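You operate a simulated robot arm through the tools that you are given. There is no shell and no other tool.

You are at the controls of a simulated robot arm. One attempt, no reset.

JOB
Take the padlock off, power the panel up again and jog the roll with the back lever.
Fine: red padlock to its park, isolator on, power, reset, then a short jog, hands clear of the machines.

It is judged by the outcome, as a careful person would: the job done as asked, and still so three seconds after it is handed in. It fails if anything else is knocked over, pushed out of place, dropped, spilled or broken.

ROBOT AND FRAMES
A 7-joint arm with a two-finger parallel gripper, fixed in place. Base frame: the origin is at the foot of the arm, x ahead of it, y to its left, z up. Readings come in m, rad, newtons and seconds.
With the tool pointing down near the work surface it reaches from about 0.16 to 0.62 m from the base axis. Its first joint turns from -1.152 to 1.152 rad. Payload 1.57 kg.
Tool frame: the origin (TCP) lies between the finger pads and is the grasp point; the fingertips stand 0.03 m ahead of it; z points along the fingers, y is the line along which they close. Largest opening 0.11 m; finger width 0.024, thickness 0.012; the body of the gripper, 0.048 by 0.112 m, starts 0.078 m behind the TCP.
Orientation is that of the tool frame in the base frame, as a unit quaternion [x, y, z, w]. With the fingers straight down and closing along the base's y, the tool's x points along the base's -x, its y along +y and its z along -z.

CONTROLS
- The arm moves only by the tool apply_moves. Its argument "series" is one flat list of numbers, 7 for each row, row after row: the closure, from 0 (fully open) to 1 (shut), then the shift along the tool's x, y, z in units of 40 mm (1.0 is 40 mm), then the turn, a rotation vector about the tool's x, y, z in units of 5 degrees (1.0 is 5 degrees). In form: [grip, x, y, z, wx, wy, wz, grip, x, y, z, wx, wy, wz, ...]. A call has 1 to 20 rows; each row shifts and turns the commanded pose from where the row before left it, along the tool's axes as they then stand. A call with a number of a shift or a turn outside -1 to 1 is refused whole. A row lasts 0.2 s, in which the tool goes at most 0.05 m and 0.15 rad; a call with a longer step from one row to the next is refused whole, and so is a gripper value outside its range. Where a pose cannot be reached the arm comes as near as it can. A force on the tool above 40 N (or 10 N above the force at the start of the call, whichever is more), or a blocked arm, ends the call early, and 0.2 s more pass. Each finger travels about 0.108 m/s and halts on what it meets, pressing with about 39 N; the grip force reading is that of the motor and also rises with nothing between the fingers. The clock runs only during rows and for 0.2 s after the last one: add rows that do not move to give the fingers time. It gives the time, the measured TCP pose, the force on the tool (base axes), the opening and the grip force at its end, in the units of the frame above (readings bear some noise), with the torque about the TCP (base axes, N m) and any sound that the robot's microphone picked up.
- Cameras (640 x 400 px; columns grow to the right, rows downward): "scene" is fixed at [0.15, -0.3813, 1.4003]; the picture's right is [0.89, -0.46, 0.00], its down [-0.28, -0.54, -0.80] and it looks along [0.37, 0.71, -0.60] (base axes); focal length 231 px, centre (320, 200). "wrist" rides on the gripper at [0.07, 0.016, -0.141] in the tool frame; the picture's right is [-0.23, 0.97, 0.00], its down [-0.86, -0.20, -0.48] and it looks along [-0.47, -0.11, 0.88] (tool axes); focal length 222 px, centre (320, 200). There is no depth. A picture from a camera that has moved, and an enlarged one, comes with that camera's place and axes in the base frame and with its lens.
- camera(camera): a new picture of that camera. The clock stands still meanwhile.
- zoom(camera, box): a new picture of the part [left, top, right, bottom] of that camera's present view, enlarged. The clock stands still meanwhile.
- sign_off(): hands the job in; it is judged then, once.

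Places have to be worked out from the pictures, the camera data and where the tool is seen. Open the gripper and draw the arm clear of the work before you hand the job in, unless the task says otherwise.

The tools are called after "Emit:" as name(argument=value, ...) on one line, values as JSON. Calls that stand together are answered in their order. apply_moves: Moves the arm, as the interface text tells. Its arguments: {"type":"object","properties":{"series":{"type":"array"}},"required":["series"]} The other tools are called the same way: camera (camera) takes a picture; zoom (camera, box) takes an enlarged picture of a part of a camera's view; sign_off () hands the job in.

At the start:

```text
t: 0.0
position: [0.4637, 0.0134, 1.2543]
tcp_rot: [0.0, 1.0, 0.0, -0.001]
ft_force: [-0.4, 0.0, -0.1]
wrist_torque: [0.03, -0.01, -0.01]
gripper_width: 0.1097
gripper_force: 0.0
```

scene: 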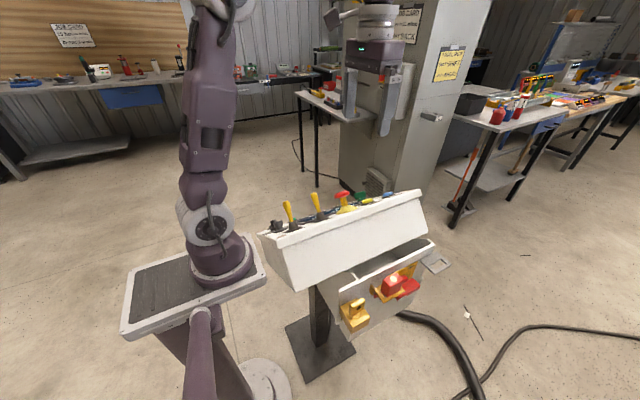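
wrist: 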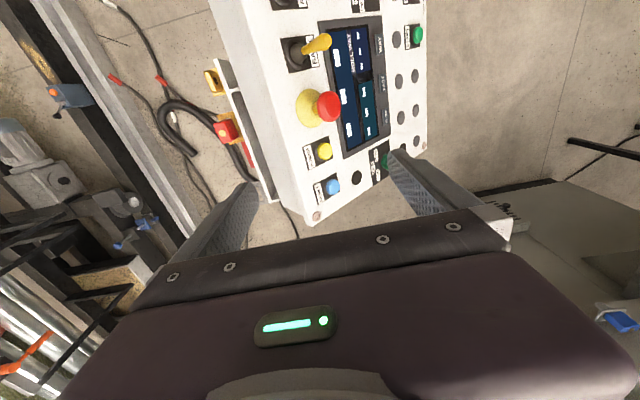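

I start by looking closely at the scene: a control panel with levers, an emergency stop, buttons, and an isolator box with a red padlock. I take enlarged pictures first.

Emit:
zoom(camera="scene", box=[240, 160, 460, 340])

Emit:
zoom(camera="wrist", box=[180, 0, 460, 230])

Emit:
zoom(camera="scene", box=[330, 0, 500, 110])

Emit:
zoom(camera="scene", box=[0, 0, 200, 110])

```text
2.22 times, centred on (350, 250) of scene
camera zoom: at [0.15, -0.3813, 1.4003], right [0.89, -0.46, 0.0], down [-0.28, -0.54, -0.8], along [0.37, 0.71, -0.6], focal length 513 px, centre (253, 89)
```

zoom: 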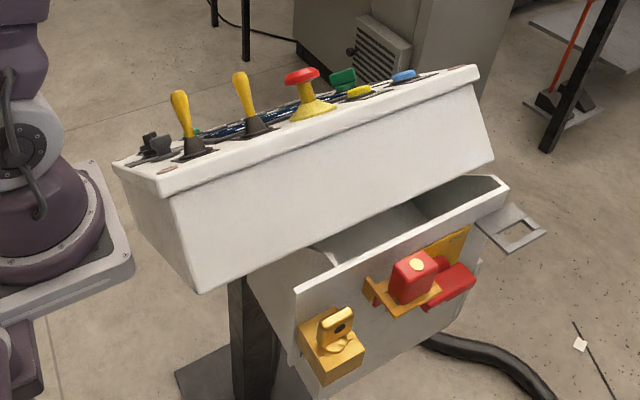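

```text
1.74 times, centred on (320, 115) of wrist
camera zoom: at [0.3936, 0.0315, 1.3961], right [0.23, 0.97, 0.0], down [0.86, -0.2, 0.48], along [0.47, -0.11, -0.88], focal length 386 px, centre (320, 348)
```

zoom: 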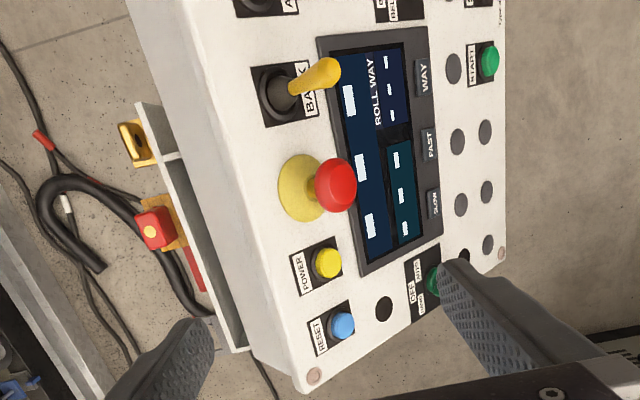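

```text
3.64 times, centred on (415, 55) of scene
camera zoom: at [0.15, -0.3813, 1.4003], right [0.89, -0.46, 0.0], down [-0.28, -0.54, -0.8], along [0.37, 0.71, -0.6], focal length 839 px, centre (-26, 727)
```

zoom: 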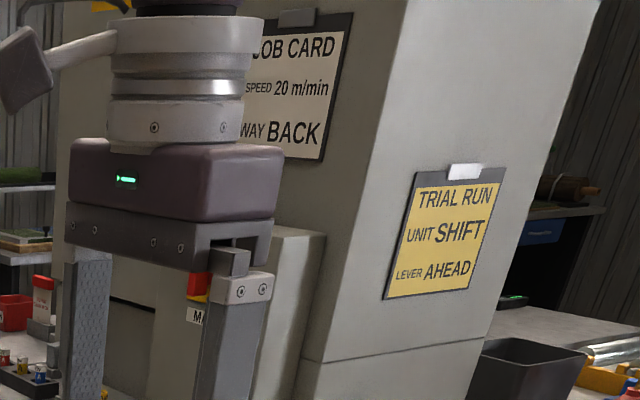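

```text
3.20 times, centred on (100, 55) of scene
camera zoom: at [0.15, -0.3813, 1.4003], right [0.89, -0.46, 0.0], down [-0.28, -0.54, -0.8], along [0.37, 0.71, -0.6], focal length 738 px, centre (1024, 664)
```

zoom: 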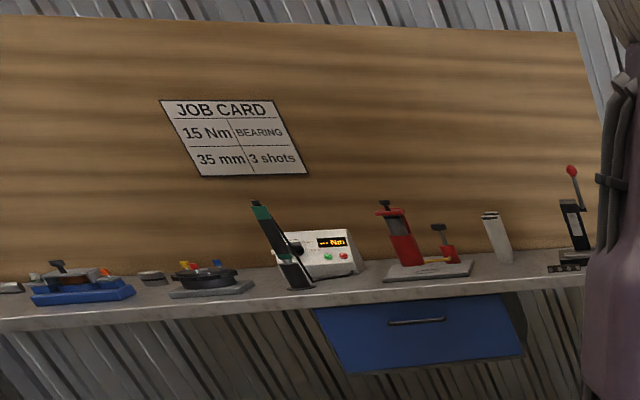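

The scene shows the padlock and a red isolator handle on the box at the -y side, and levers, e-stop, POWER and RESET on the top panel. I zoom in on these details before moving.

Emit:
zoom(camera="scene", box=[330, 235, 450, 335])

Emit:
zoom(camera="scene", box=[255, 175, 435, 245])

Emit:
zoom(camera="wrist", box=[310, 0, 440, 100])

Emit:
zoom(camera="wrist", box=[300, 90, 440, 210])

Emit:
zoom(camera="wrist", box=[190, 40, 310, 200])

```text
4.00 times, centred on (390, 285) of scene
camera zoom: at [0.15, -0.3813, 1.4003], right [0.89, -0.46, 0.0], down [-0.28, -0.54, -0.8], along [0.37, 0.71, -0.6], focal length 923 px, centre (40, -140)
```

zoom: 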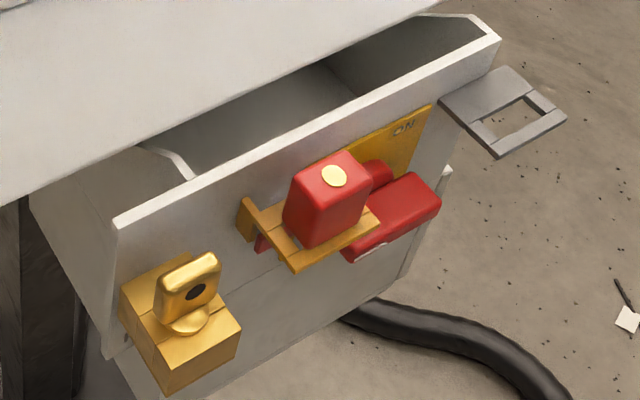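

```text
3.56 times, centred on (345, 210) of scene
camera zoom: at [0.15, -0.3813, 1.4003], right [0.89, -0.46, 0.0], down [-0.28, -0.54, -0.8], along [0.37, 0.71, -0.6], focal length 821 px, centre (231, 164)
```

zoom: 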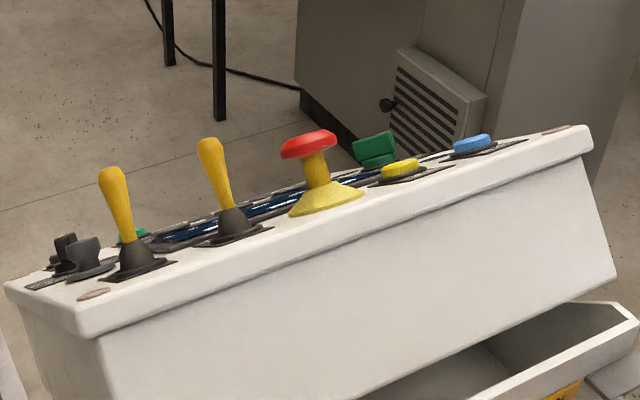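

```text
4.00 times, centred on (375, 50) of wrist
camera zoom: at [0.3936, 0.0315, 1.3961], right [0.23, 0.97, 0.0], down [0.86, -0.2, 0.48], along [0.47, -0.11, -0.88], focal length 888 px, centre (100, 800)
```

zoom: 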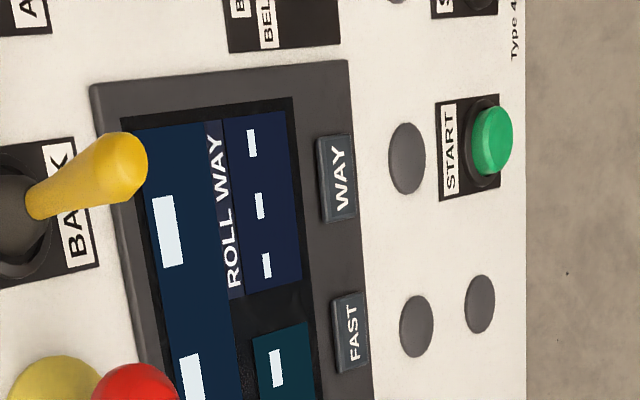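

```text
3.33 times, centred on (370, 150) of wrist
camera zoom: at [0.3936, 0.0315, 1.3961], right [0.23, 0.97, 0.0], down [0.86, -0.2, 0.48], along [0.47, -0.11, -0.88], focal length 740 px, centre (153, 367)
```

zoom: 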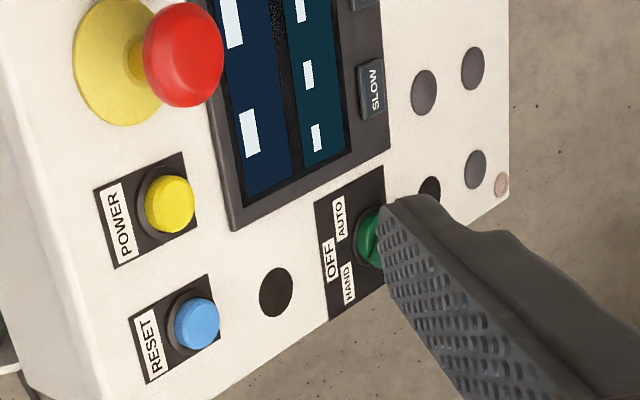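

```text
2.50 times, centred on (250, 120) of wrist
camera zoom: at [0.3936, 0.0315, 1.3961], right [0.23, 0.97, 0.0], down [0.86, -0.2, 0.48], along [0.47, -0.11, -0.88], focal length 555 px, centre (495, 400)
```

zoom: 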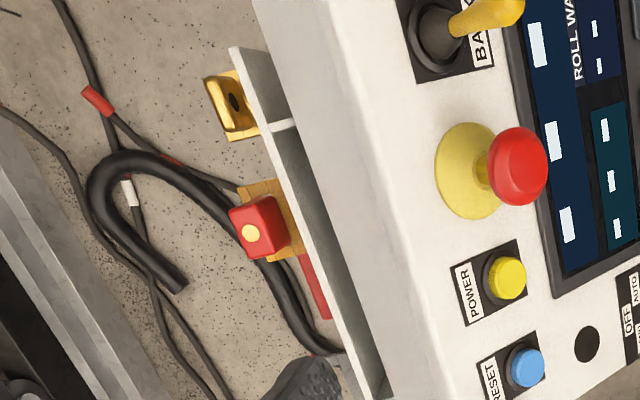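

The padlock top triangulates to about (0.443, -0.181, 0.940), and the brass item to about (0.353, -0.177, 0.877). To see the back side better I move the wrist camera toward -y at the present height, in free air.

Emit:
apply_moves(series=[0, 0, -1, 0, 0, 0, 0, 0, 0, -1, 0, 0, 0, 0, 0, 0, -1, 0, -1, 0, 0, 0, 0, -1, 0, -1, 0, 0, 0, 0, -0.5, 0, -1, 0, 0])

Emit:
camera(camera="wrist")

Emit:
camera(camera="scene")

```text
t: 1.2
position: [0.4635, -0.1656, 1.2477]
tcp_rot: [0.0, 0.991, 0.131, 0.0]
ft_force: [0.3, -0.2, -0.2]
wrist_torque: [0.0, -0.01, 0.01]
gripper_width: 0.1103
gripper_force: 0.0
```

```text
taken
camera wrist: at [0.3942, -0.1859, 1.3884], right [0.23, 0.94, 0.25], down [0.86, -0.32, 0.41], along [0.47, 0.12, -0.88], focal length 222 px, centre (320, 200)
```

wrist: 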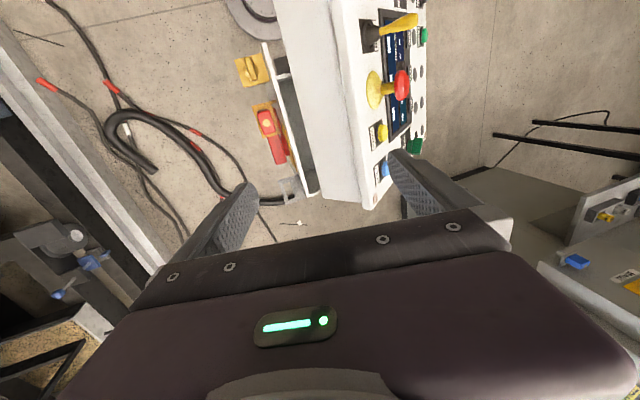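

```text
taken
```

scene: 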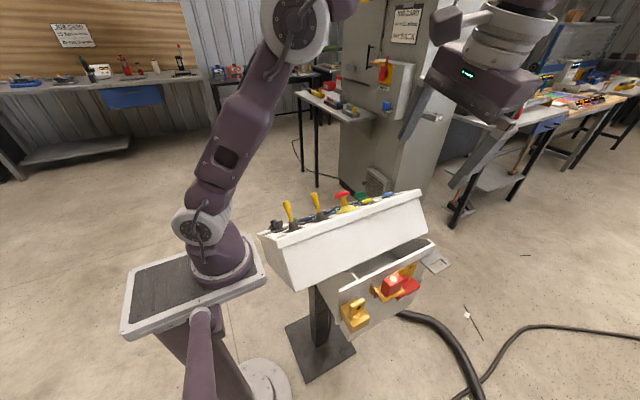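

Now the back box is visible from above: brass piece, red padlock and a grey bracket near the box's far end. I zoom in on it.

Emit:
zoom(camera="wrist", box=[220, 30, 340, 220])

Emit:
zoom(camera="scene", box=[330, 0, 450, 120])

Emit:
zoom(camera="scene", box=[335, 235, 465, 335])

```text
2.11 times, centred on (280, 125) of wrist
camera zoom: at [0.3942, -0.1859, 1.3884], right [0.23, 0.94, 0.25], down [0.86, -0.32, 0.41], along [0.47, 0.12, -0.88], focal length 468 px, centre (404, 358)
```

zoom: 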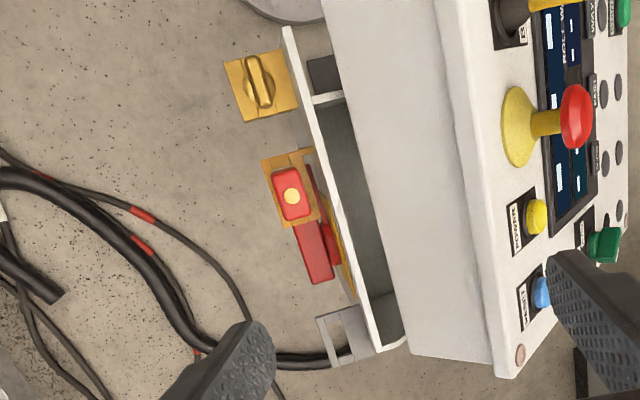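

```text
3.33 times, centred on (390, 60) of scene
camera zoom: at [0.15, -0.3813, 1.4003], right [0.89, -0.46, 0.0], down [-0.28, -0.54, -0.8], along [0.37, 0.71, -0.6], focal length 769 px, centre (87, 667)
```

zoom: 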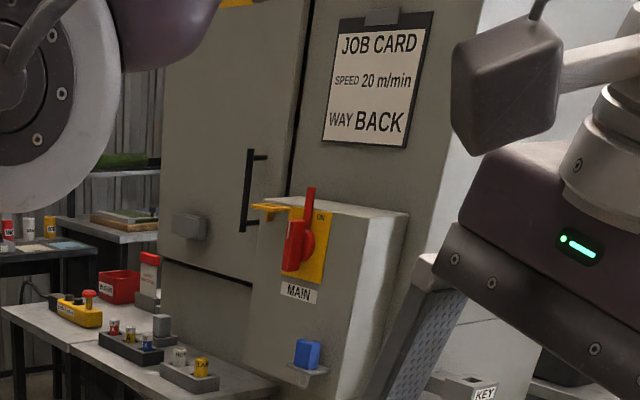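

```text
4.00 times, centred on (400, 285) of scene
camera zoom: at [0.15, -0.3813, 1.4003], right [0.89, -0.46, 0.0], down [-0.28, -0.54, -0.8], along [0.37, 0.71, -0.6], focal length 923 px, centre (0, -140)
```

zoom: 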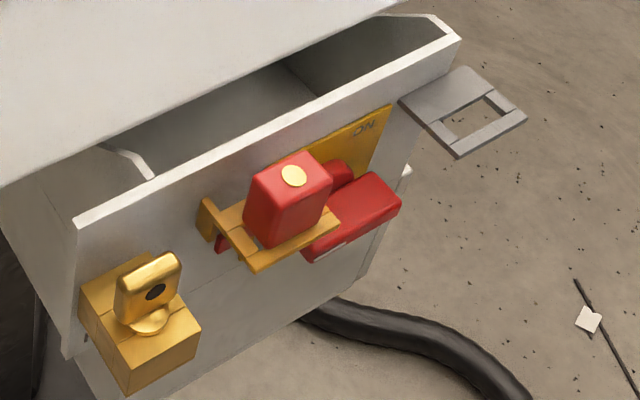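

The background cabinet shows how a finished one looks: handle upright at ON, with its blue padlock resting in a grey bracket. So the grey bracket at the far end of this box should be the red padlock's park. I move the wrist round to the -y side and tilt it to look at the isolator face.

Emit:
apply_moves(series=[0, 0.49, -0.77, 0.22, 0, 0, 0, 0, 0.49, -0.77, 0.22, 0, 0, 0, 0, 0.49, -0.77, 0.22, 0, 0, 0, 0, 0.49, -0.77, 0.22, 0, 0, 0, 0, 0.49, -0.77, 0.22, 0, 0, 0, 0, 0.49, -0.77, 0.22, 0, 0, 0, 0, 0, 0, 0, -1, 0, 0, 0, 0, 0, 0, -1, 0, 0, 0, 0, 0, 0, -1, 0, 0, 0, 0, 0, 0, -1, 0, 0, 0, 0, 0, 0, -1, 0, 0, 0, 0, 0, 0, -1, 0, 0])

Emit:
camera(camera="wrist")

Emit:
camera(camera="scene")

```text
t: 3.8
position: [0.3456, -0.3312, 1.1497]
tcp_rot: [0.0, 0.966, 0.259, 0.0]
ft_force: [-0.2, -0.5, -0.5]
wrist_torque: [0.0, 0.0, 0.01]
gripper_width: 0.11
gripper_force: 0.1
out of reach, approached as far as the arm can: row 10, 11, 12
```

```text
taken
camera wrist: at [0.2761, -0.3863, 1.2797], right [0.23, 0.84, 0.49], down [0.85, -0.41, 0.31], along [0.47, 0.34, -0.81], focal length 222 px, centre (320, 200)
```

wrist: 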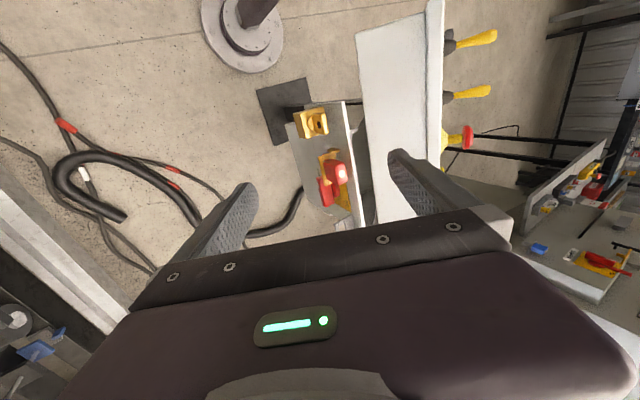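

```text
taken
```

scene: 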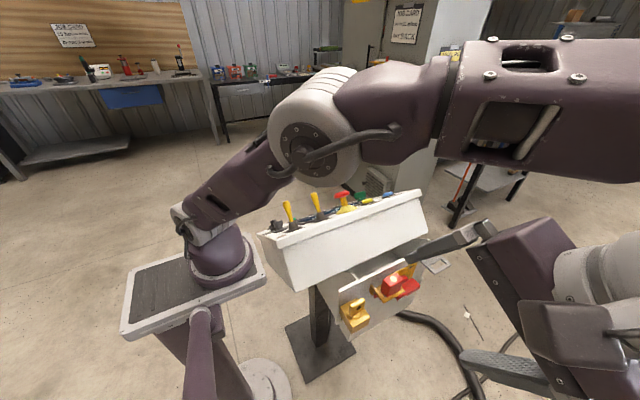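

Tilt stopped at 30°, as far as the arm reaches here. The isolator, padlock and brass key box are in view, so I zoom in.

Emit:
zoom(camera="wrist", box=[270, 80, 390, 230])

Emit:
zoom(camera="scene", box=[380, 220, 480, 300])

```text
2.67 times, centred on (330, 155) of wrist
camera zoom: at [0.2761, -0.3863, 1.2797], right [0.23, 0.84, 0.49], down [0.85, -0.41, 0.31], along [0.47, 0.34, -0.81], focal length 592 px, centre (293, 320)
```

zoom: 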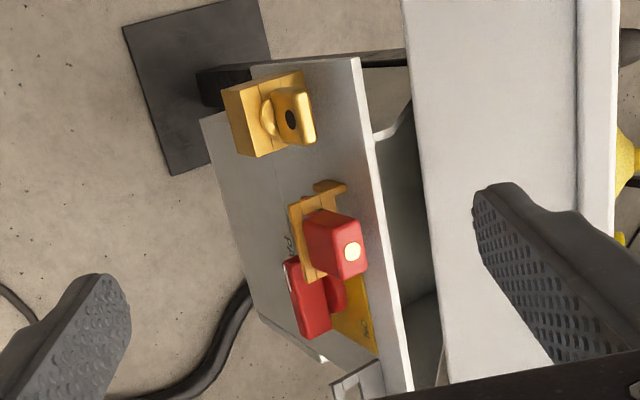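

```text
5.00 times, centred on (430, 260) of scene
camera zoom: at [0.15, -0.3813, 1.4003], right [0.89, -0.46, 0.0], down [-0.28, -0.54, -0.8], along [0.37, 0.71, -0.6], focal length 1154 px, centre (-230, -100)
```

zoom: 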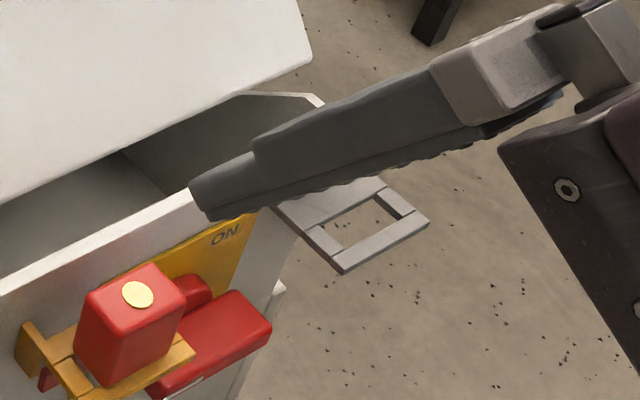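

The bracket's near corner works out at about (0.577, -0.199, 0.893). The padlock body is about 0.041 x 0.02 x 0.05 m, sitting on the yellow hasp with its top at z≈0.94. I untilt the tool and check how the commanded pose behaves after the reach limit.

Emit:
apply_moves(series=[0, 0, 0, 0, 1, 0, 0, 0, 0, 0, 0, 1, 0, 0, 0, 0, 0, 0, 1, 0, 0])

```text
t: 4.6
position: [0.3456, -0.3316, 1.149]
tcp_rot: [-0.001, 0.992, 0.13, 0.0]
ft_force: [0.2, -0.2, 0.2]
wrist_torque: [-0.02, -0.01, -0.02]
gripper_width: 0.1098
gripper_force: 0.1
```

The commanded pose follows the reached pose. Next I straighten the tool, go to x≈0.43, and start yawing so the camera sits on the -y side and the fingers close along x.

Emit:
apply_moves(series=[0, 0, 0, 0, 1, 0, 0, 0, 0, 0, 0, 1, 0, 0, 0, 0, 0, 0, 1, 0, 0, 0, -1, 0, 0, 0, 0, 0, 0, -1, 0, 0, 0, 0, 0, 0, 0, 0, 0, 0, 0, -1, 0, 0, 0, 0, 0, 0, -1, 0, 0, 0, 0, 0, 0, -1, 0, 0, 0, 0, 0, 0, -1, 0, 0, 0, 0, 0, 0, -1, 0, 0, 0, 0, 0, 0, -1, 0, 0, 0, 0, 0, 0, -1, 0, 0, 0, 0, 0, 0, -1, 0, 0, 0, 0, 0, 0, -1, 0, 0, 0, 0, 0, 0, -1, 0, 0, 0, 0, 0, 0, -1, 0, 0, 0, 0, 0, 0, -1, 0, 0, 0, 0, 0, 0, -1])

Emit:
camera(camera="wrist")

```text
t: 8.4
position: [0.4265, -0.3296, 1.1486]
tcp_rot: [-0.538, 0.843, 0.0, -0.001]
ft_force: [-0.8, -0.3, -0.7]
wrist_torque: [0.01, 0.02, 0.02]
gripper_width: 0.1101
gripper_force: 0.1
```

```text
taken
camera wrist: at [0.3816, -0.3854, 1.2901], right [-0.79, 0.62, 0.0], down [0.54, 0.69, 0.48], along [0.29, 0.38, -0.88], focal length 222 px, centre (320, 200)
```

wrist: 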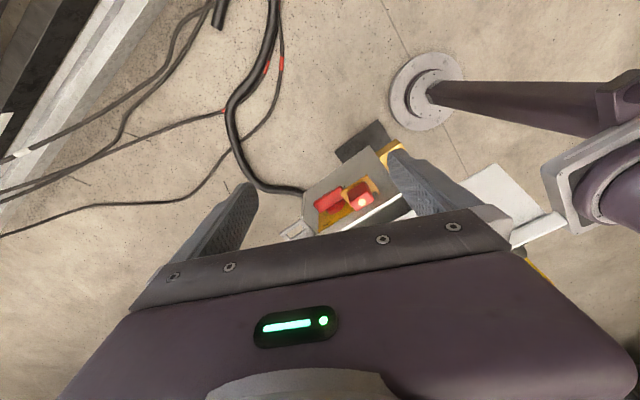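

I finish the yaw to 90° and tilt the tool toward +y to view the isolator face past the fingers.

Emit:
apply_moves(series=[0, 0, 0, 0, 0, 0, -1, 0, 0, 0, 0, 0, 0, -1, 0, 0, 0, 0, 0, 0, -1, 0, 0, 0, 0, 0, 0, -1, 0, 0, 0, 0, 0, 0, -1, 0, 0, 0, 0, 0, -1, 0, 0, 0, 0, 0, 0, -1, 0, 0, 0, 0, 0, 0, -1, 0, 0, 0, 0, 0, 0, -1, 0, 0, 0, 0, 0, 0, -1, 0, 0, 0, 0, 0, 0, -1, 0, 0, 0, 0, 0, 0, -1, 0, 0, 0, 0, 0, 0, -1, 0])

Emit:
camera(camera="wrist")

Emit:
camera(camera="scene")

```text
t: 11.2
position: [0.4257, -0.3288, 1.1468]
tcp_rot: [0.696, -0.693, -0.134, -0.131]
ft_force: [0.4, 0.1, 0.5]
wrist_torque: [-0.02, 0.0, 0.01]
gripper_width: 0.1101
gripper_force: 0.2
out of reach, approached as far as the arm can: row 10, 11, 12, 13
```

```text
taken
camera wrist: at [0.4101, -0.4443, 1.2527], right [-0.97, 0.21, 0.09], down [0.2, 0.62, 0.76], along [0.1, 0.76, -0.65], focal length 222 px, centre (320, 200)
```

wrist: 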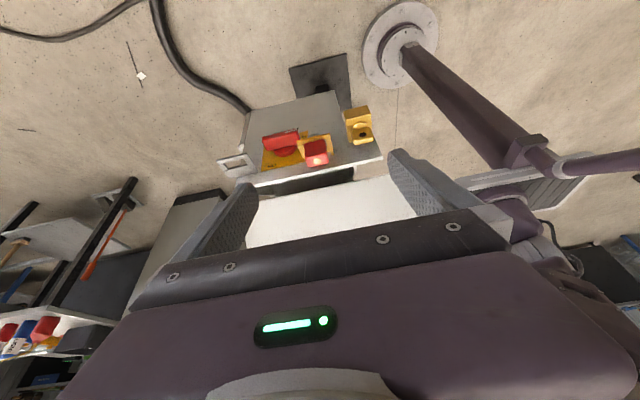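

```text
taken
```

scene: 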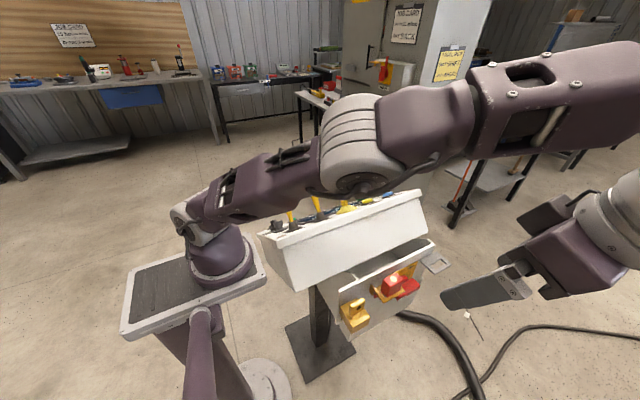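

The isolator face is visible (upside down) above the gripper. I zoom in on it, and on the background MAIN isolator for reference.

Emit:
zoom(camera="wrist", box=[210, 85, 390, 200])

Emit:
zoom(camera="wrist", box=[250, 110, 350, 175])

Emit:
zoom(camera="scene", box=[360, 40, 420, 80])

```text
3.48 times, centred on (300, 142) of wrist
camera zoom: at [0.4101, -0.4443, 1.2527], right [-0.97, 0.21, 0.09], down [0.2, 0.62, 0.76], along [0.1, 0.76, -0.65], focal length 773 px, centre (390, 400)
```

zoom: 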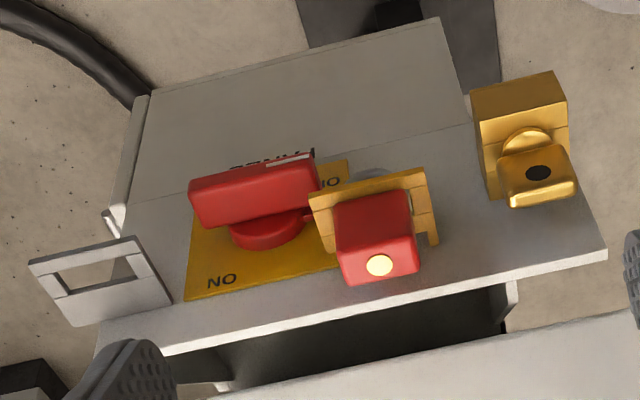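

```text
6.15 times, centred on (300, 142) of wrist
camera zoom: at [0.4101, -0.4443, 1.2527], right [-0.97, 0.21, 0.09], down [0.2, 0.62, 0.76], along [0.1, 0.76, -0.65], focal length 1367 px, centre (443, 554)
```

zoom: 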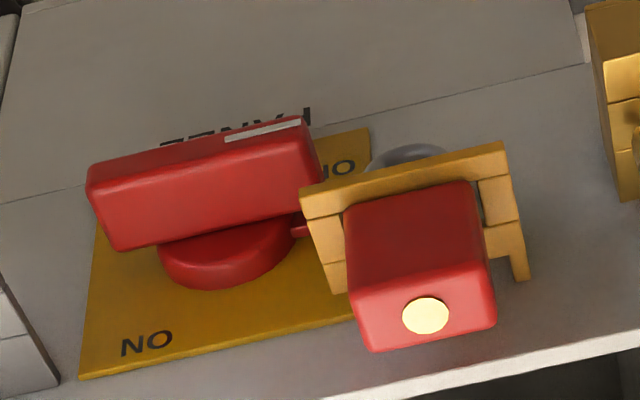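

```text
10.00 times, centred on (390, 60) of scene
camera zoom: at [0.15, -0.3813, 1.4003], right [0.89, -0.46, 0.0], down [-0.28, -0.54, -0.8], along [0.37, 0.71, -0.6], focal length 2308 px, centre (-380, 1600)
```

zoom: 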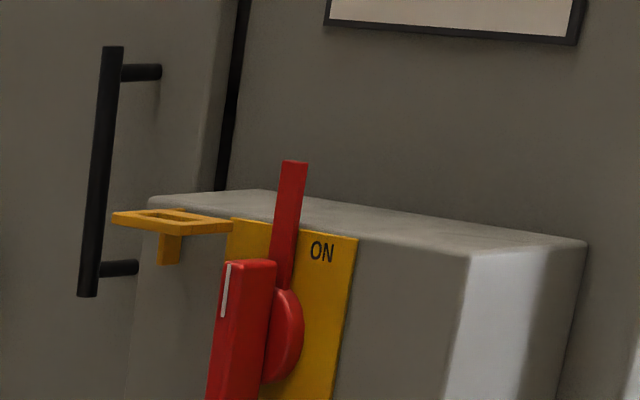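

The details are clear: the padlock's shackle hangs through the frame-shaped hasp, and the pointer of the red handle points left (OFF), with ON upright as on the MAIN isolator. The park bracket is an identical frame. I straighten the tool and hover above the padlock with the fingers closing along x.

Emit:
apply_moves(series=[0, 0, 0, 0, 0, 1, 0, 0, 0, 0, 0, 0, 1, 0, 0, 0, 0, 0, 0, 1, 0, 0, 0, 0, 0, 0, 1, 0, 0, 0, 0, 0, 0, 0.32, 0, 0, -0.905, -0.095, 0.3, 0, 0, 0, 0, -0.905, -0.095, 0.3, 0, 0, 0, 0, -0.905, -0.095, 0.3, 0, 0, 0, 0, -0.905, -0.095, 0.3, 0, 0, 0])

Emit:
camera(camera="wrist")

Emit:
camera(camera="scene")

```text
t: 13.2
position: [0.4411, -0.1846, 1.1005]
tcp_rot: [0.708, -0.706, -0.002, 0.003]
ft_force: [1.0, 0.0, -0.5]
wrist_torque: [-0.02, 0.02, 0.01]
gripper_width: 0.1098
gripper_force: 0.1
```

```text
taken
camera wrist: at [0.4251, -0.2529, 1.2416], right [-0.97, 0.23, 0.0], down [0.2, 0.86, 0.48], along [0.1, 0.47, -0.88], focal length 222 px, centre (320, 200)
```

wrist: 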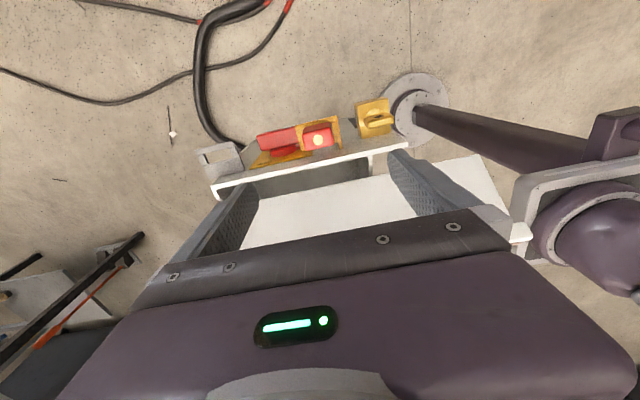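

```text
taken
```

scene: 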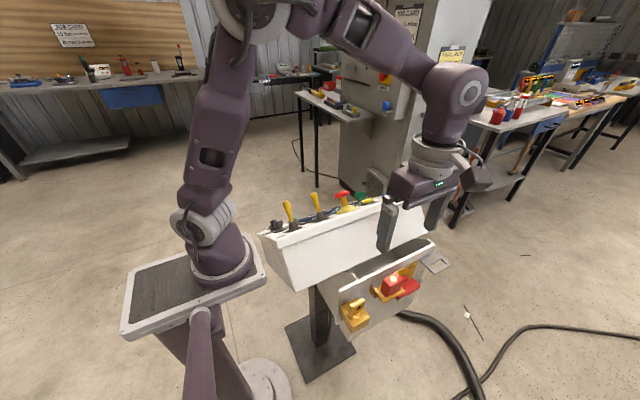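

The padlock's yellow dot is almost exactly on the tool axis. I zoom for precise sizes of the padlock, hasp and park bracket.

Emit:
zoom(camera="wrist", box=[270, 105, 370, 168])

Emit:
zoom(camera="wrist", box=[185, 125, 285, 188])

Emit:
zoom(camera="scene", box=[370, 240, 460, 310])

Emit:
zoom(camera="scene", box=[365, 60, 405, 120])

```text
6.35 times, centred on (320, 136) of wrist
camera zoom: at [0.4251, -0.2529, 1.2416], right [-0.97, 0.23, 0.0], down [0.2, 0.86, 0.48], along [0.1, 0.47, -0.88], focal length 1410 px, centre (320, 603)
```

zoom: 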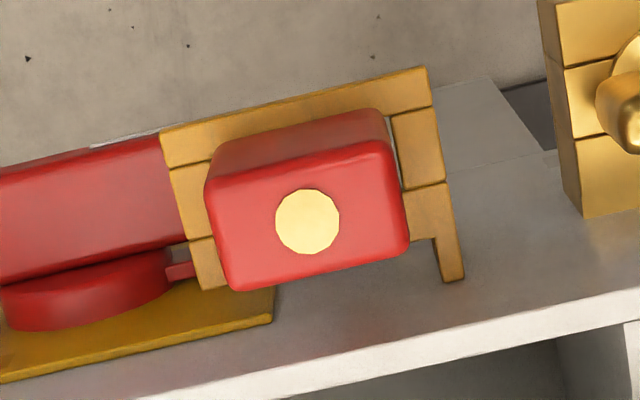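

```text
6.35 times, centred on (235, 156) of wrist
camera zoom: at [0.4251, -0.2529, 1.2416], right [-0.97, 0.23, 0.0], down [0.2, 0.86, 0.48], along [0.1, 0.47, -0.88], focal length 1410 px, centre (860, 476)
```

zoom: 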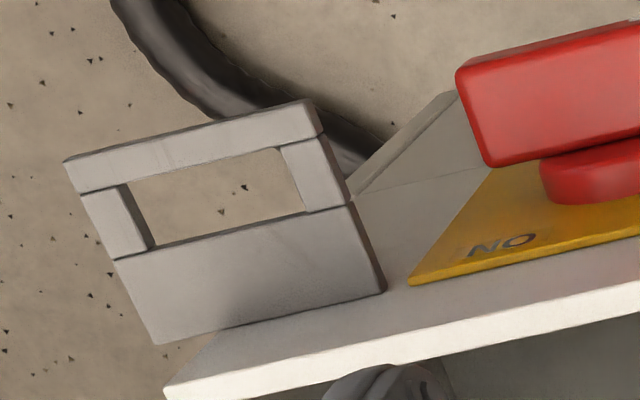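

```text
5.71 times, centred on (415, 275) of scene
camera zoom: at [0.15, -0.3813, 1.4003], right [0.89, -0.46, 0.0], down [-0.28, -0.54, -0.8], along [0.37, 0.71, -0.6], focal length 1319 px, centre (-223, -229)
```

zoom: 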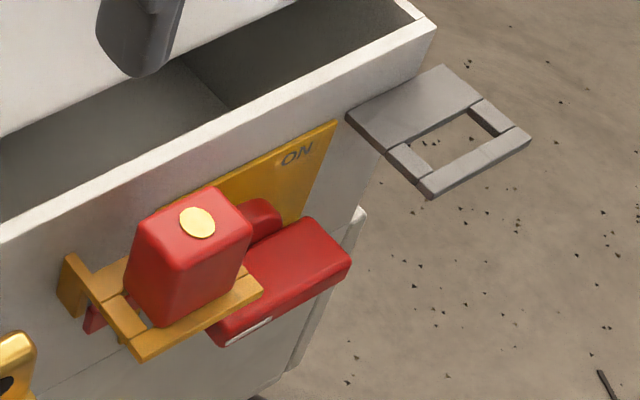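

```text
6.67 times, centred on (385, 90) of scene
camera zoom: at [0.15, -0.3813, 1.4003], right [0.89, -0.46, 0.0], down [-0.28, -0.54, -0.8], along [0.37, 0.71, -0.6], focal length 1538 px, centre (-113, 933)
```

zoom: 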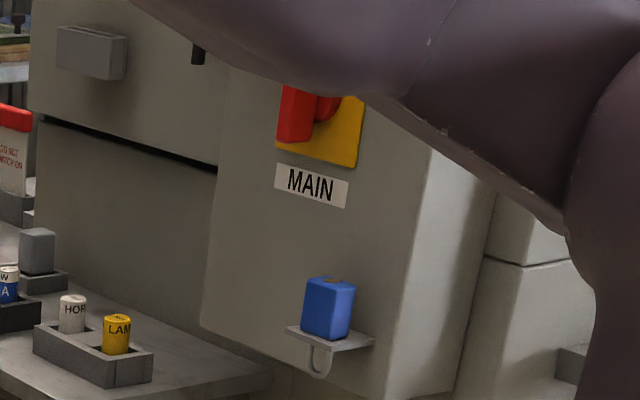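

Refined triangulation: the padlock top centre is at (0.442, -0.1835, 0.940), and the hasp and park frame tops are both at z≈0.8955. The park is the same frame shifted +0.163 m in x, with its hole centred at about (0.604, -0.1845). I narrow the fingers to 0.07 and descend so the tips end about 7 mm above the hasp.

Emit:
apply_moves(series=[0.36, 0, 0, 0, 0, 0, 0, 0.36, 0, 0, 0, 0, 0, 0, 0.36, 0, -0.015, 0.84, 0, 0, 0, 0.36, 0, -0.015, 0.84, 0, 0, 0, 0.36, 0, -0.015, 0.84, 0, 0, 0, 0.36, 0, -0.015, 0.84, 0, 0, 0, 0.36, 0, -0.015, 0.82, 0, 0, 0])

Emit:
camera(camera="wrist")

Emit:
camera(camera="scene")

```text
t: 14.8
position: [0.4419, -0.1857, 0.9327]
tcp_rot: [0.709, -0.705, -0.001, 0.003]
ft_force: [0.1, -0.6, 0.6]
wrist_torque: [0.0, 0.0, 0.0]
gripper_width: 0.0705
gripper_force: 0.1
```

```text
taken
camera wrist: at [0.4268, -0.2535, 1.074], right [-0.97, 0.22, 0.0], down [0.2, 0.86, 0.48], along [0.1, 0.47, -0.88], focal length 222 px, centre (320, 200)
```

wrist: 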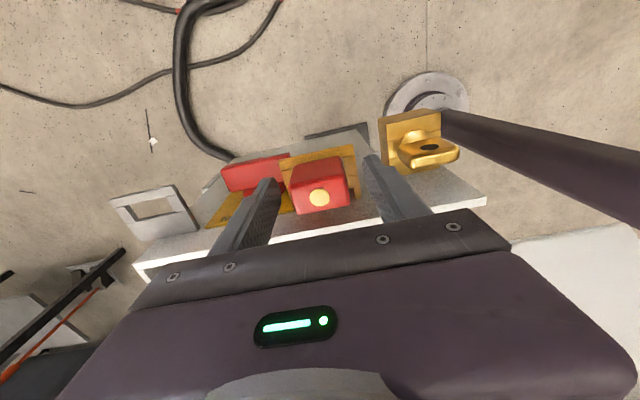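

```text
taken
```

scene: 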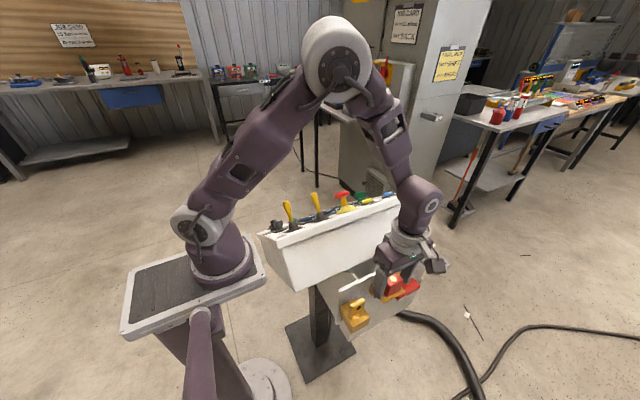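

The padlock sits centred between the fingers. I close the gripper on it and check width and force.

Emit:
apply_moves(series=[0.6, 0, 0, 0, 0, 0, 0, 0.8, 0, 0, 0, 0, 0, 0, 1, 0, 0, 0, 0, 0, 0, 1, 0, 0, 0, 0, 0, 0])

Emit:
zoom(camera="wrist", box=[220, 120, 420, 245])

```text
t: 15.8
position: [0.4433, -0.1856, 0.9319]
tcp_rot: [0.708, -0.706, -0.002, 0.003]
ft_force: [-0.1, -0.5, 0.2]
wrist_torque: [-0.04, 0.02, -0.01]
gripper_width: 0.0413
gripper_force: 39.2
```

```text
3.20 times, centred on (320, 182) of wrist
camera zoom: at [0.4268, -0.2537, 1.0744], right [-0.97, 0.22, 0.0], down [0.2, 0.86, 0.48], along [0.1, 0.47, -0.88], focal length 711 px, centre (320, 256)
```

zoom: 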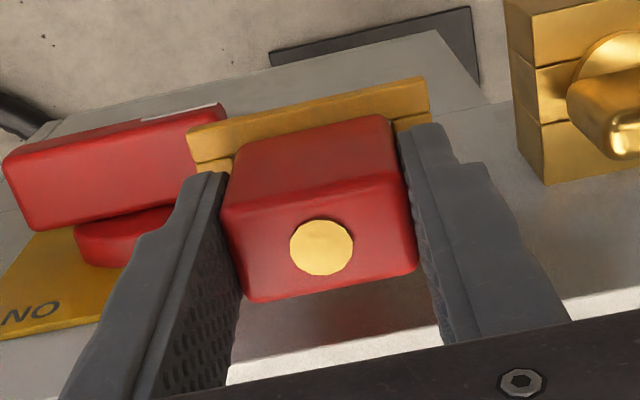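

The padlock is held (width 0.041, 39 N). I lift it slowly straight up and watch the force.

Emit:
apply_moves(series=[1, 0, 0, -0.25, 0, 0, 0, 1, 0, 0, -0.25, 0, 0, 0, 1, 0, 0, -0.25, 0, 0, 0, 1, 0, 0, -0.25, 0, 0, 0])

Emit:
zoom(camera="scene", box=[350, 220, 460, 310])

```text
t: 16.8
position: [0.443, -0.1853, 0.9728]
tcp_rot: [0.708, -0.706, -0.002, 0.002]
ft_force: [0.0, 0.7, -1.0]
wrist_torque: [-0.02, -0.02, 0.04]
gripper_width: 0.0413
gripper_force: 38.8
```

```text
4.44 times, centred on (405, 265) of scene
camera zoom: at [0.15, -0.3813, 1.4003], right [0.89, -0.46, 0.0], down [-0.28, -0.54, -0.8], along [0.37, 0.71, -0.6], focal length 1026 px, centre (-58, -89)
```

zoom: 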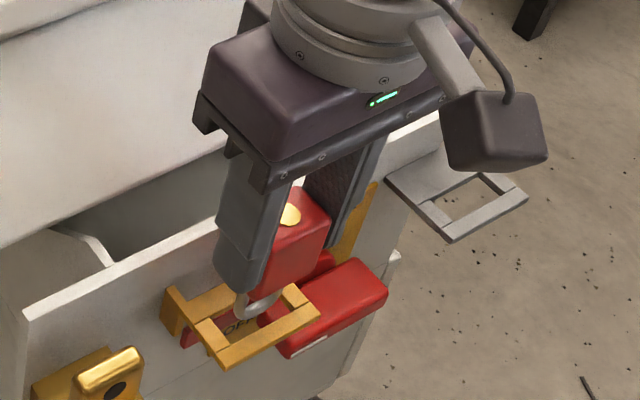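

The padlock is coming free with its shackle almost out of the hasp. I lift it another 60 mm, then carry it +x over the park bracket.

Emit:
apply_moves(series=[1, 0, 0, -0.5, 0, 0, 0, 1, 0, 0, -0.5, 0, 0, 0, 1, 0, 0, -0.5, 0, 0, 0, 1, 0, -0.3, 0, 0, 0, 0, 1, 0, -0.62, 0, 0, 0, 0, 1, 0, -0.62, 0, 0, 0, 0, 1, 0, -0.62, 0, 0, 0, 0, 1, 0, -0.62, 0, 0, 0, 0, 1, 0, -0.62, 0, 0, 0, 0, 1, 0, -0.62, 0, 0, 0, 0])

Emit:
camera(camera="wrist")

Emit:
zoom(camera="scene", box=[370, 180, 500, 290])

```text
t: 19.0
position: [0.6036, -0.1847, 1.0322]
tcp_rot: [0.708, -0.707, -0.002, 0.002]
ft_force: [0.9, 0.7, -1.9]
wrist_torque: [-0.01, 0.04, -0.01]
gripper_width: 0.0415
gripper_force: 38.9
```

```text
taken
camera wrist: at [0.5887, -0.2537, 1.1744], right [-0.97, 0.22, 0.01], down [0.2, 0.86, 0.48], along [0.1, 0.47, -0.88], focal length 222 px, centre (320, 200)
```

wrist: 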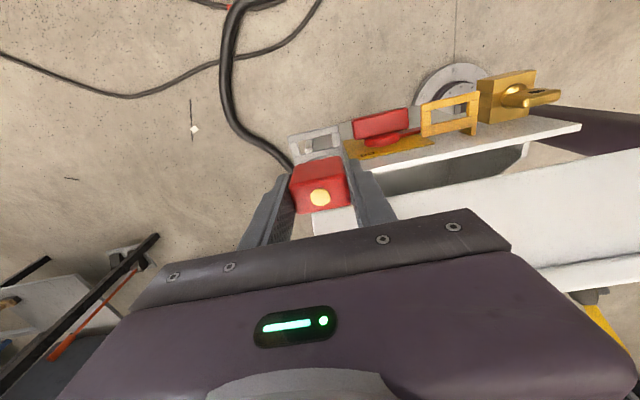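

```text
3.64 times, centred on (435, 235) of scene
camera zoom: at [0.15, -0.3813, 1.4003], right [0.89, -0.46, 0.0], down [-0.28, -0.54, -0.8], along [0.37, 0.71, -0.6], focal length 839 px, centre (-98, 73)
```

zoom: 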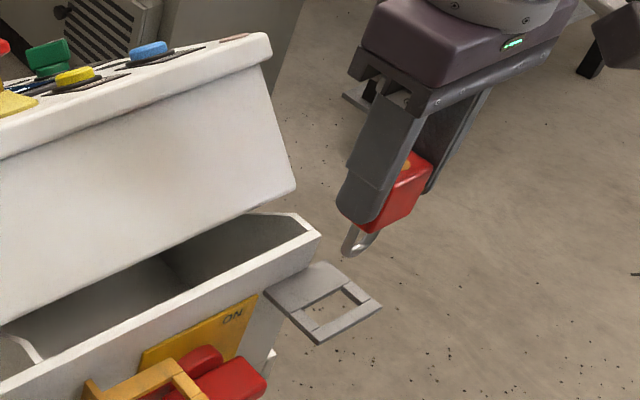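

The padlock is above the park. I zoom to check that the bracket's hole lies on the tool axis (expected near pixel (320,144) in the wrist picture).

Emit:
zoom(camera="wrist", box=[270, 110, 370, 173])

Emit:
zoom(camera="scene", box=[400, 205, 480, 285])

```text
6.35 times, centred on (320, 142) of wrist
camera zoom: at [0.5887, -0.2537, 1.1744], right [-0.97, 0.22, 0.01], down [0.2, 0.86, 0.48], along [0.1, 0.47, -0.88], focal length 1410 px, centre (320, 571)
```

zoom: 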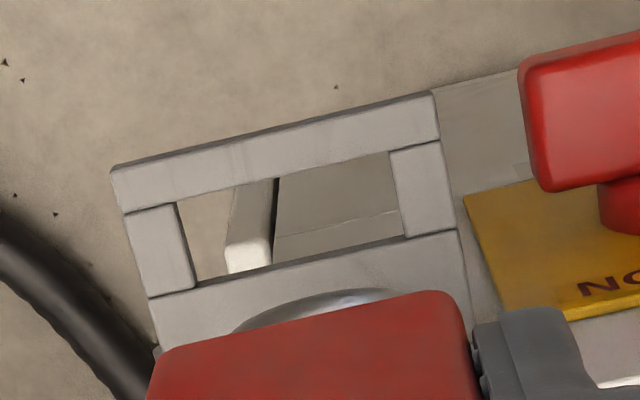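

```text
5.00 times, centred on (440, 245) of scene
camera zoom: at [0.15, -0.3813, 1.4003], right [0.89, -0.46, 0.0], down [-0.28, -0.54, -0.8], along [0.37, 0.71, -0.6], focal length 1154 px, centre (-280, -25)
```

zoom: 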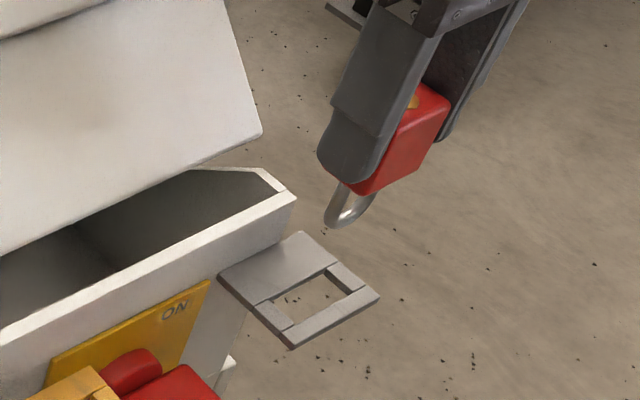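

Comparing the two wrist views puts the bracket top at z≈0.886 with its hole centre about 6 mm further +x than the tool axis. I shift +x by 6.4 mm, lower partway so the shackle stays above the frame, and look again.

Emit:
apply_moves(series=[1, 0, -0.16, 0, 0, 0, 0, 1, 0, 0, 0.4, 0, 0, 0, 1, 0, 0, 0.4, 0, 0, 0, 1, 0, 0, 0.4, 0, 0, 0])

Emit:
zoom(camera="wrist", box=[270, 120, 390, 220])

Emit:
zoom(camera="scene", box=[410, 215, 470, 285])

```text
t: 20.0
position: [0.6104, -0.1856, 0.9832]
tcp_rot: [0.708, -0.706, -0.001, 0.003]
ft_force: [0.1, -0.7, -1.4]
wrist_torque: [-0.02, 0.01, -0.01]
gripper_width: 0.0415
gripper_force: 38.8
```

```text
4.00 times, centred on (330, 170) of wrist
camera zoom: at [0.5949, -0.2538, 1.126], right [-0.97, 0.22, 0.01], down [0.2, 0.86, 0.48], along [0.1, 0.47, -0.88], focal length 888 px, centre (280, 320)
```

zoom: 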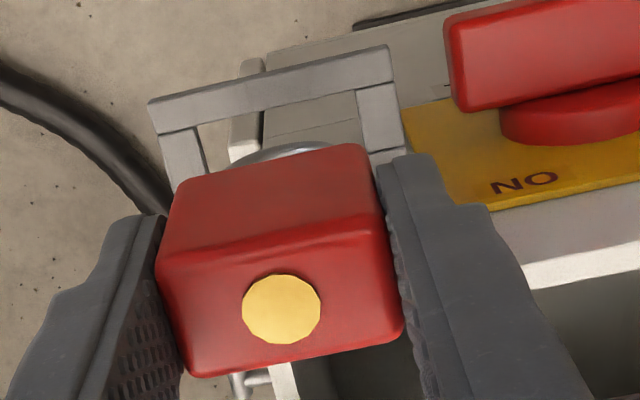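

```text
5.71 times, centred on (440, 250) of scene
camera zoom: at [0.15, -0.3813, 1.4003], right [0.89, -0.46, 0.0], down [-0.28, -0.54, -0.8], along [0.37, 0.71, -0.6], focal length 1319 px, centre (-366, -86)
```

zoom: 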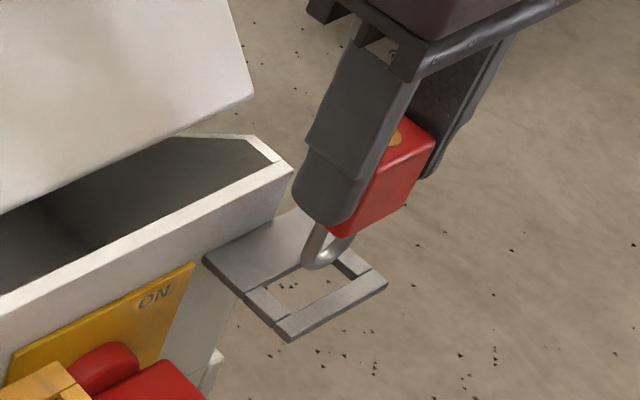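

Alignment in x is within about 1 mm and in y about 1–2 mm, and the shackle is just above the hole. I nudge +y 1 mm and lower gently until just above seating.

Emit:
apply_moves(series=[1, -0.03, 0, 0.1, 0, 0, 0, 1, 0, 0, 0.2, 0, 0, 0, 1, 0, 0, 0.2, 0, 0, 0, 1, 0, 0, 0.2, 0, 0, 0, 1, 0, 0, 0.2, 0, 0, 0, 1, 0, 0, 0.2, 0, 0, 0])

Emit:
zoom(camera="scene", box=[410, 215, 470, 285])

Emit:
zoom(camera="wrist", box=[270, 120, 390, 220])

```text
t: 21.4
position: [0.6103, -0.1843, 0.94]
tcp_rot: [0.708, -0.706, -0.001, 0.002]
ft_force: [1.0, -0.3, -1.4]
wrist_torque: [0.04, -0.01, 0.02]
gripper_width: 0.0412
gripper_force: 39.0
```

```text
5.71 times, centred on (440, 250) of scene
camera zoom: at [0.15, -0.3813, 1.4003], right [0.89, -0.46, 0.0], down [-0.28, -0.54, -0.8], along [0.37, 0.71, -0.6], focal length 1319 px, centre (-366, -86)
```

zoom: 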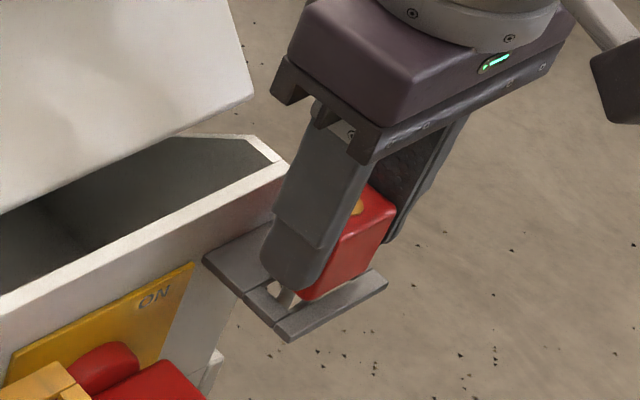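

```text
4.00 times, centred on (330, 170) of wrist
camera zoom: at [0.5943, -0.253, 1.0819], right [-0.97, 0.22, 0.01], down [0.2, 0.86, 0.48], along [0.1, 0.47, -0.88], focal length 888 px, centre (280, 320)
```

zoom: 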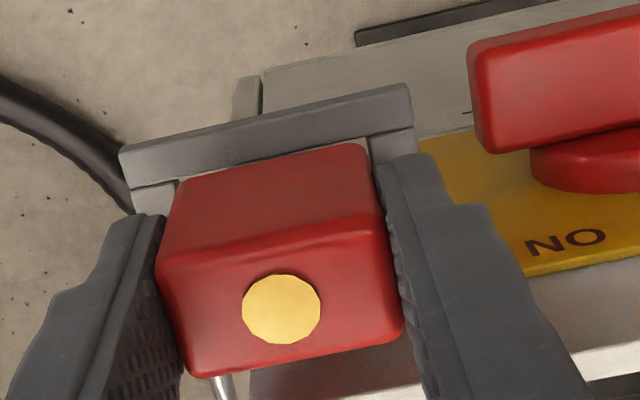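

The shackle is through the park hole with no contact force. I lower the last few millimetres in 2 mm steps.

Emit:
apply_moves(series=[1, 0, 0, 0.05, 0, 0, 0, 1, 0, 0, 0.05, 0, 0, 0, 1, 0, 0, 0.05, 0, 0, 0])

Emit:
zoom(camera="wrist", box=[270, 120, 390, 220])

```text
t: 22.2
position: [0.6097, -0.185, 0.9347]
tcp_rot: [0.708, -0.706, -0.001, 0.002]
ft_force: [1.1, 0.2, -1.6]
wrist_torque: [-0.01, -0.02, 0.01]
gripper_width: 0.0416
gripper_force: 39.2
```

```text
4.00 times, centred on (330, 170) of wrist
camera zoom: at [0.5945, -0.2526, 1.0761], right [-0.97, 0.22, 0.0], down [0.2, 0.86, 0.48], along [0.1, 0.47, -0.88], focal length 888 px, centre (280, 320)
```

zoom: 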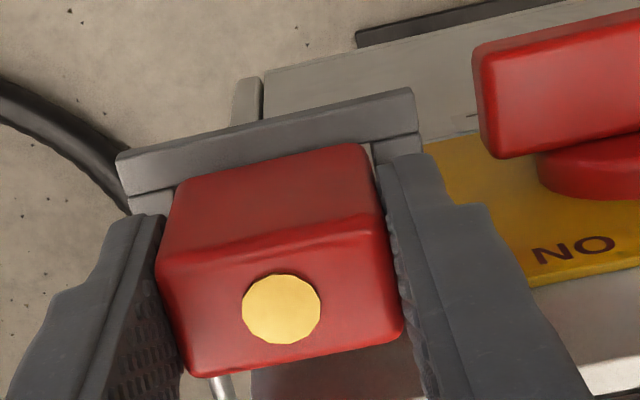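

There is still no contact, only the padlock's weight. I go down 1 mm per row.

Emit:
apply_moves(series=[1, 0, 0, 0.025, 0, 0, 0, 1, 0, 0, 0.025, 0, 0, 0, 1, 0, 0, 0.025, 0, 0, 0])

Emit:
zoom(camera="scene", box=[410, 215, 470, 285])

```text
t: 23.0
position: [0.6109, -0.1835, 0.933]
tcp_rot: [0.709, -0.706, 0.0, 0.003]
ft_force: [-3.6, 1.1, 11.1]
wrist_torque: [0.07, -0.1, 0.06]
gripper_width: 0.0415
gripper_force: 38.4
```

```text
5.71 times, centred on (440, 250) of scene
camera zoom: at [0.1496, -0.3812, 1.4003], right [0.89, -0.46, 0.0], down [-0.28, -0.54, -0.8], along [0.37, 0.71, -0.6], focal length 1319 px, centre (-366, -86)
```

zoom: 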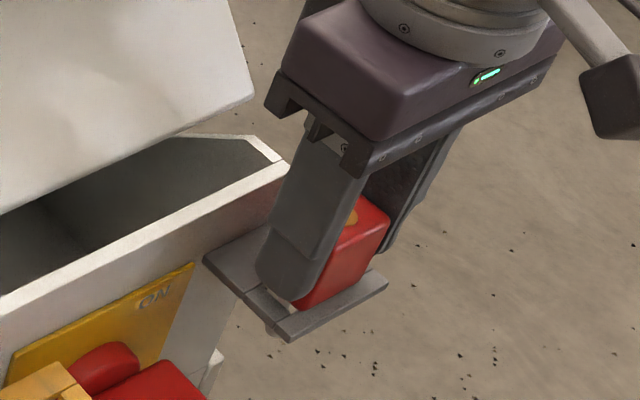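

Contact: it is seated at z≈0.933 with about 12 N. I relieve the load by under a millimetre and open the fingers gently.

Emit:
apply_moves(series=[1, 0, 0, -0.02, 0, 0, 0, 0.55, 0, 0, 0, 0, 0, 0, 0.45, 0, 0, 0, 0, 0, 0, 0.4, 0, 0, 0, 0, 0, 0])

Emit:
zoom(camera="wrist", box=[270, 120, 390, 220])

Emit:
zoom(camera="scene", box=[410, 215, 470, 285])

```text
t: 24.0
position: [0.6107, -0.1839, 0.9311]
tcp_rot: [0.709, -0.706, -0.002, 0.002]
ft_force: [-0.1, -0.3, -0.1]
wrist_torque: [-0.01, 0.0, 0.02]
gripper_width: 0.0662
gripper_force: 0.0
```

```text
4.00 times, centred on (330, 170) of wrist
camera zoom: at [0.5945, -0.2526, 1.0737], right [-0.97, 0.22, 0.0], down [0.2, 0.86, 0.48], along [0.1, 0.47, -0.88], focal length 888 px, centre (280, 320)
```

zoom: 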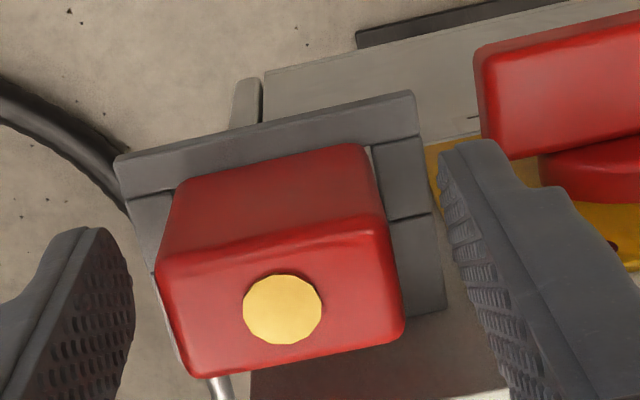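

```text
5.71 times, centred on (440, 250) of scene
camera zoom: at [0.15, -0.3813, 1.4003], right [0.89, -0.46, 0.0], down [-0.28, -0.54, -0.8], along [0.37, 0.71, -0.6], focal length 1319 px, centre (-366, -86)
```

zoom: 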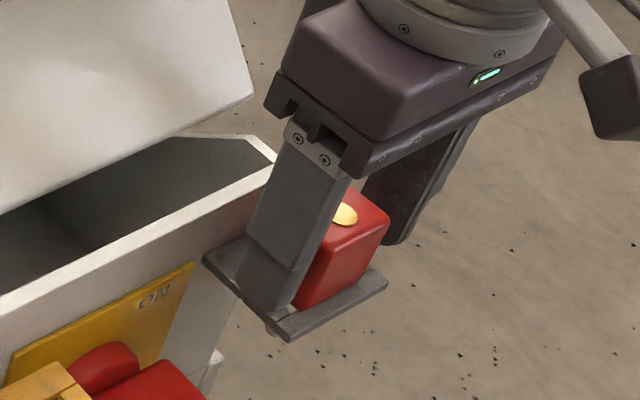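

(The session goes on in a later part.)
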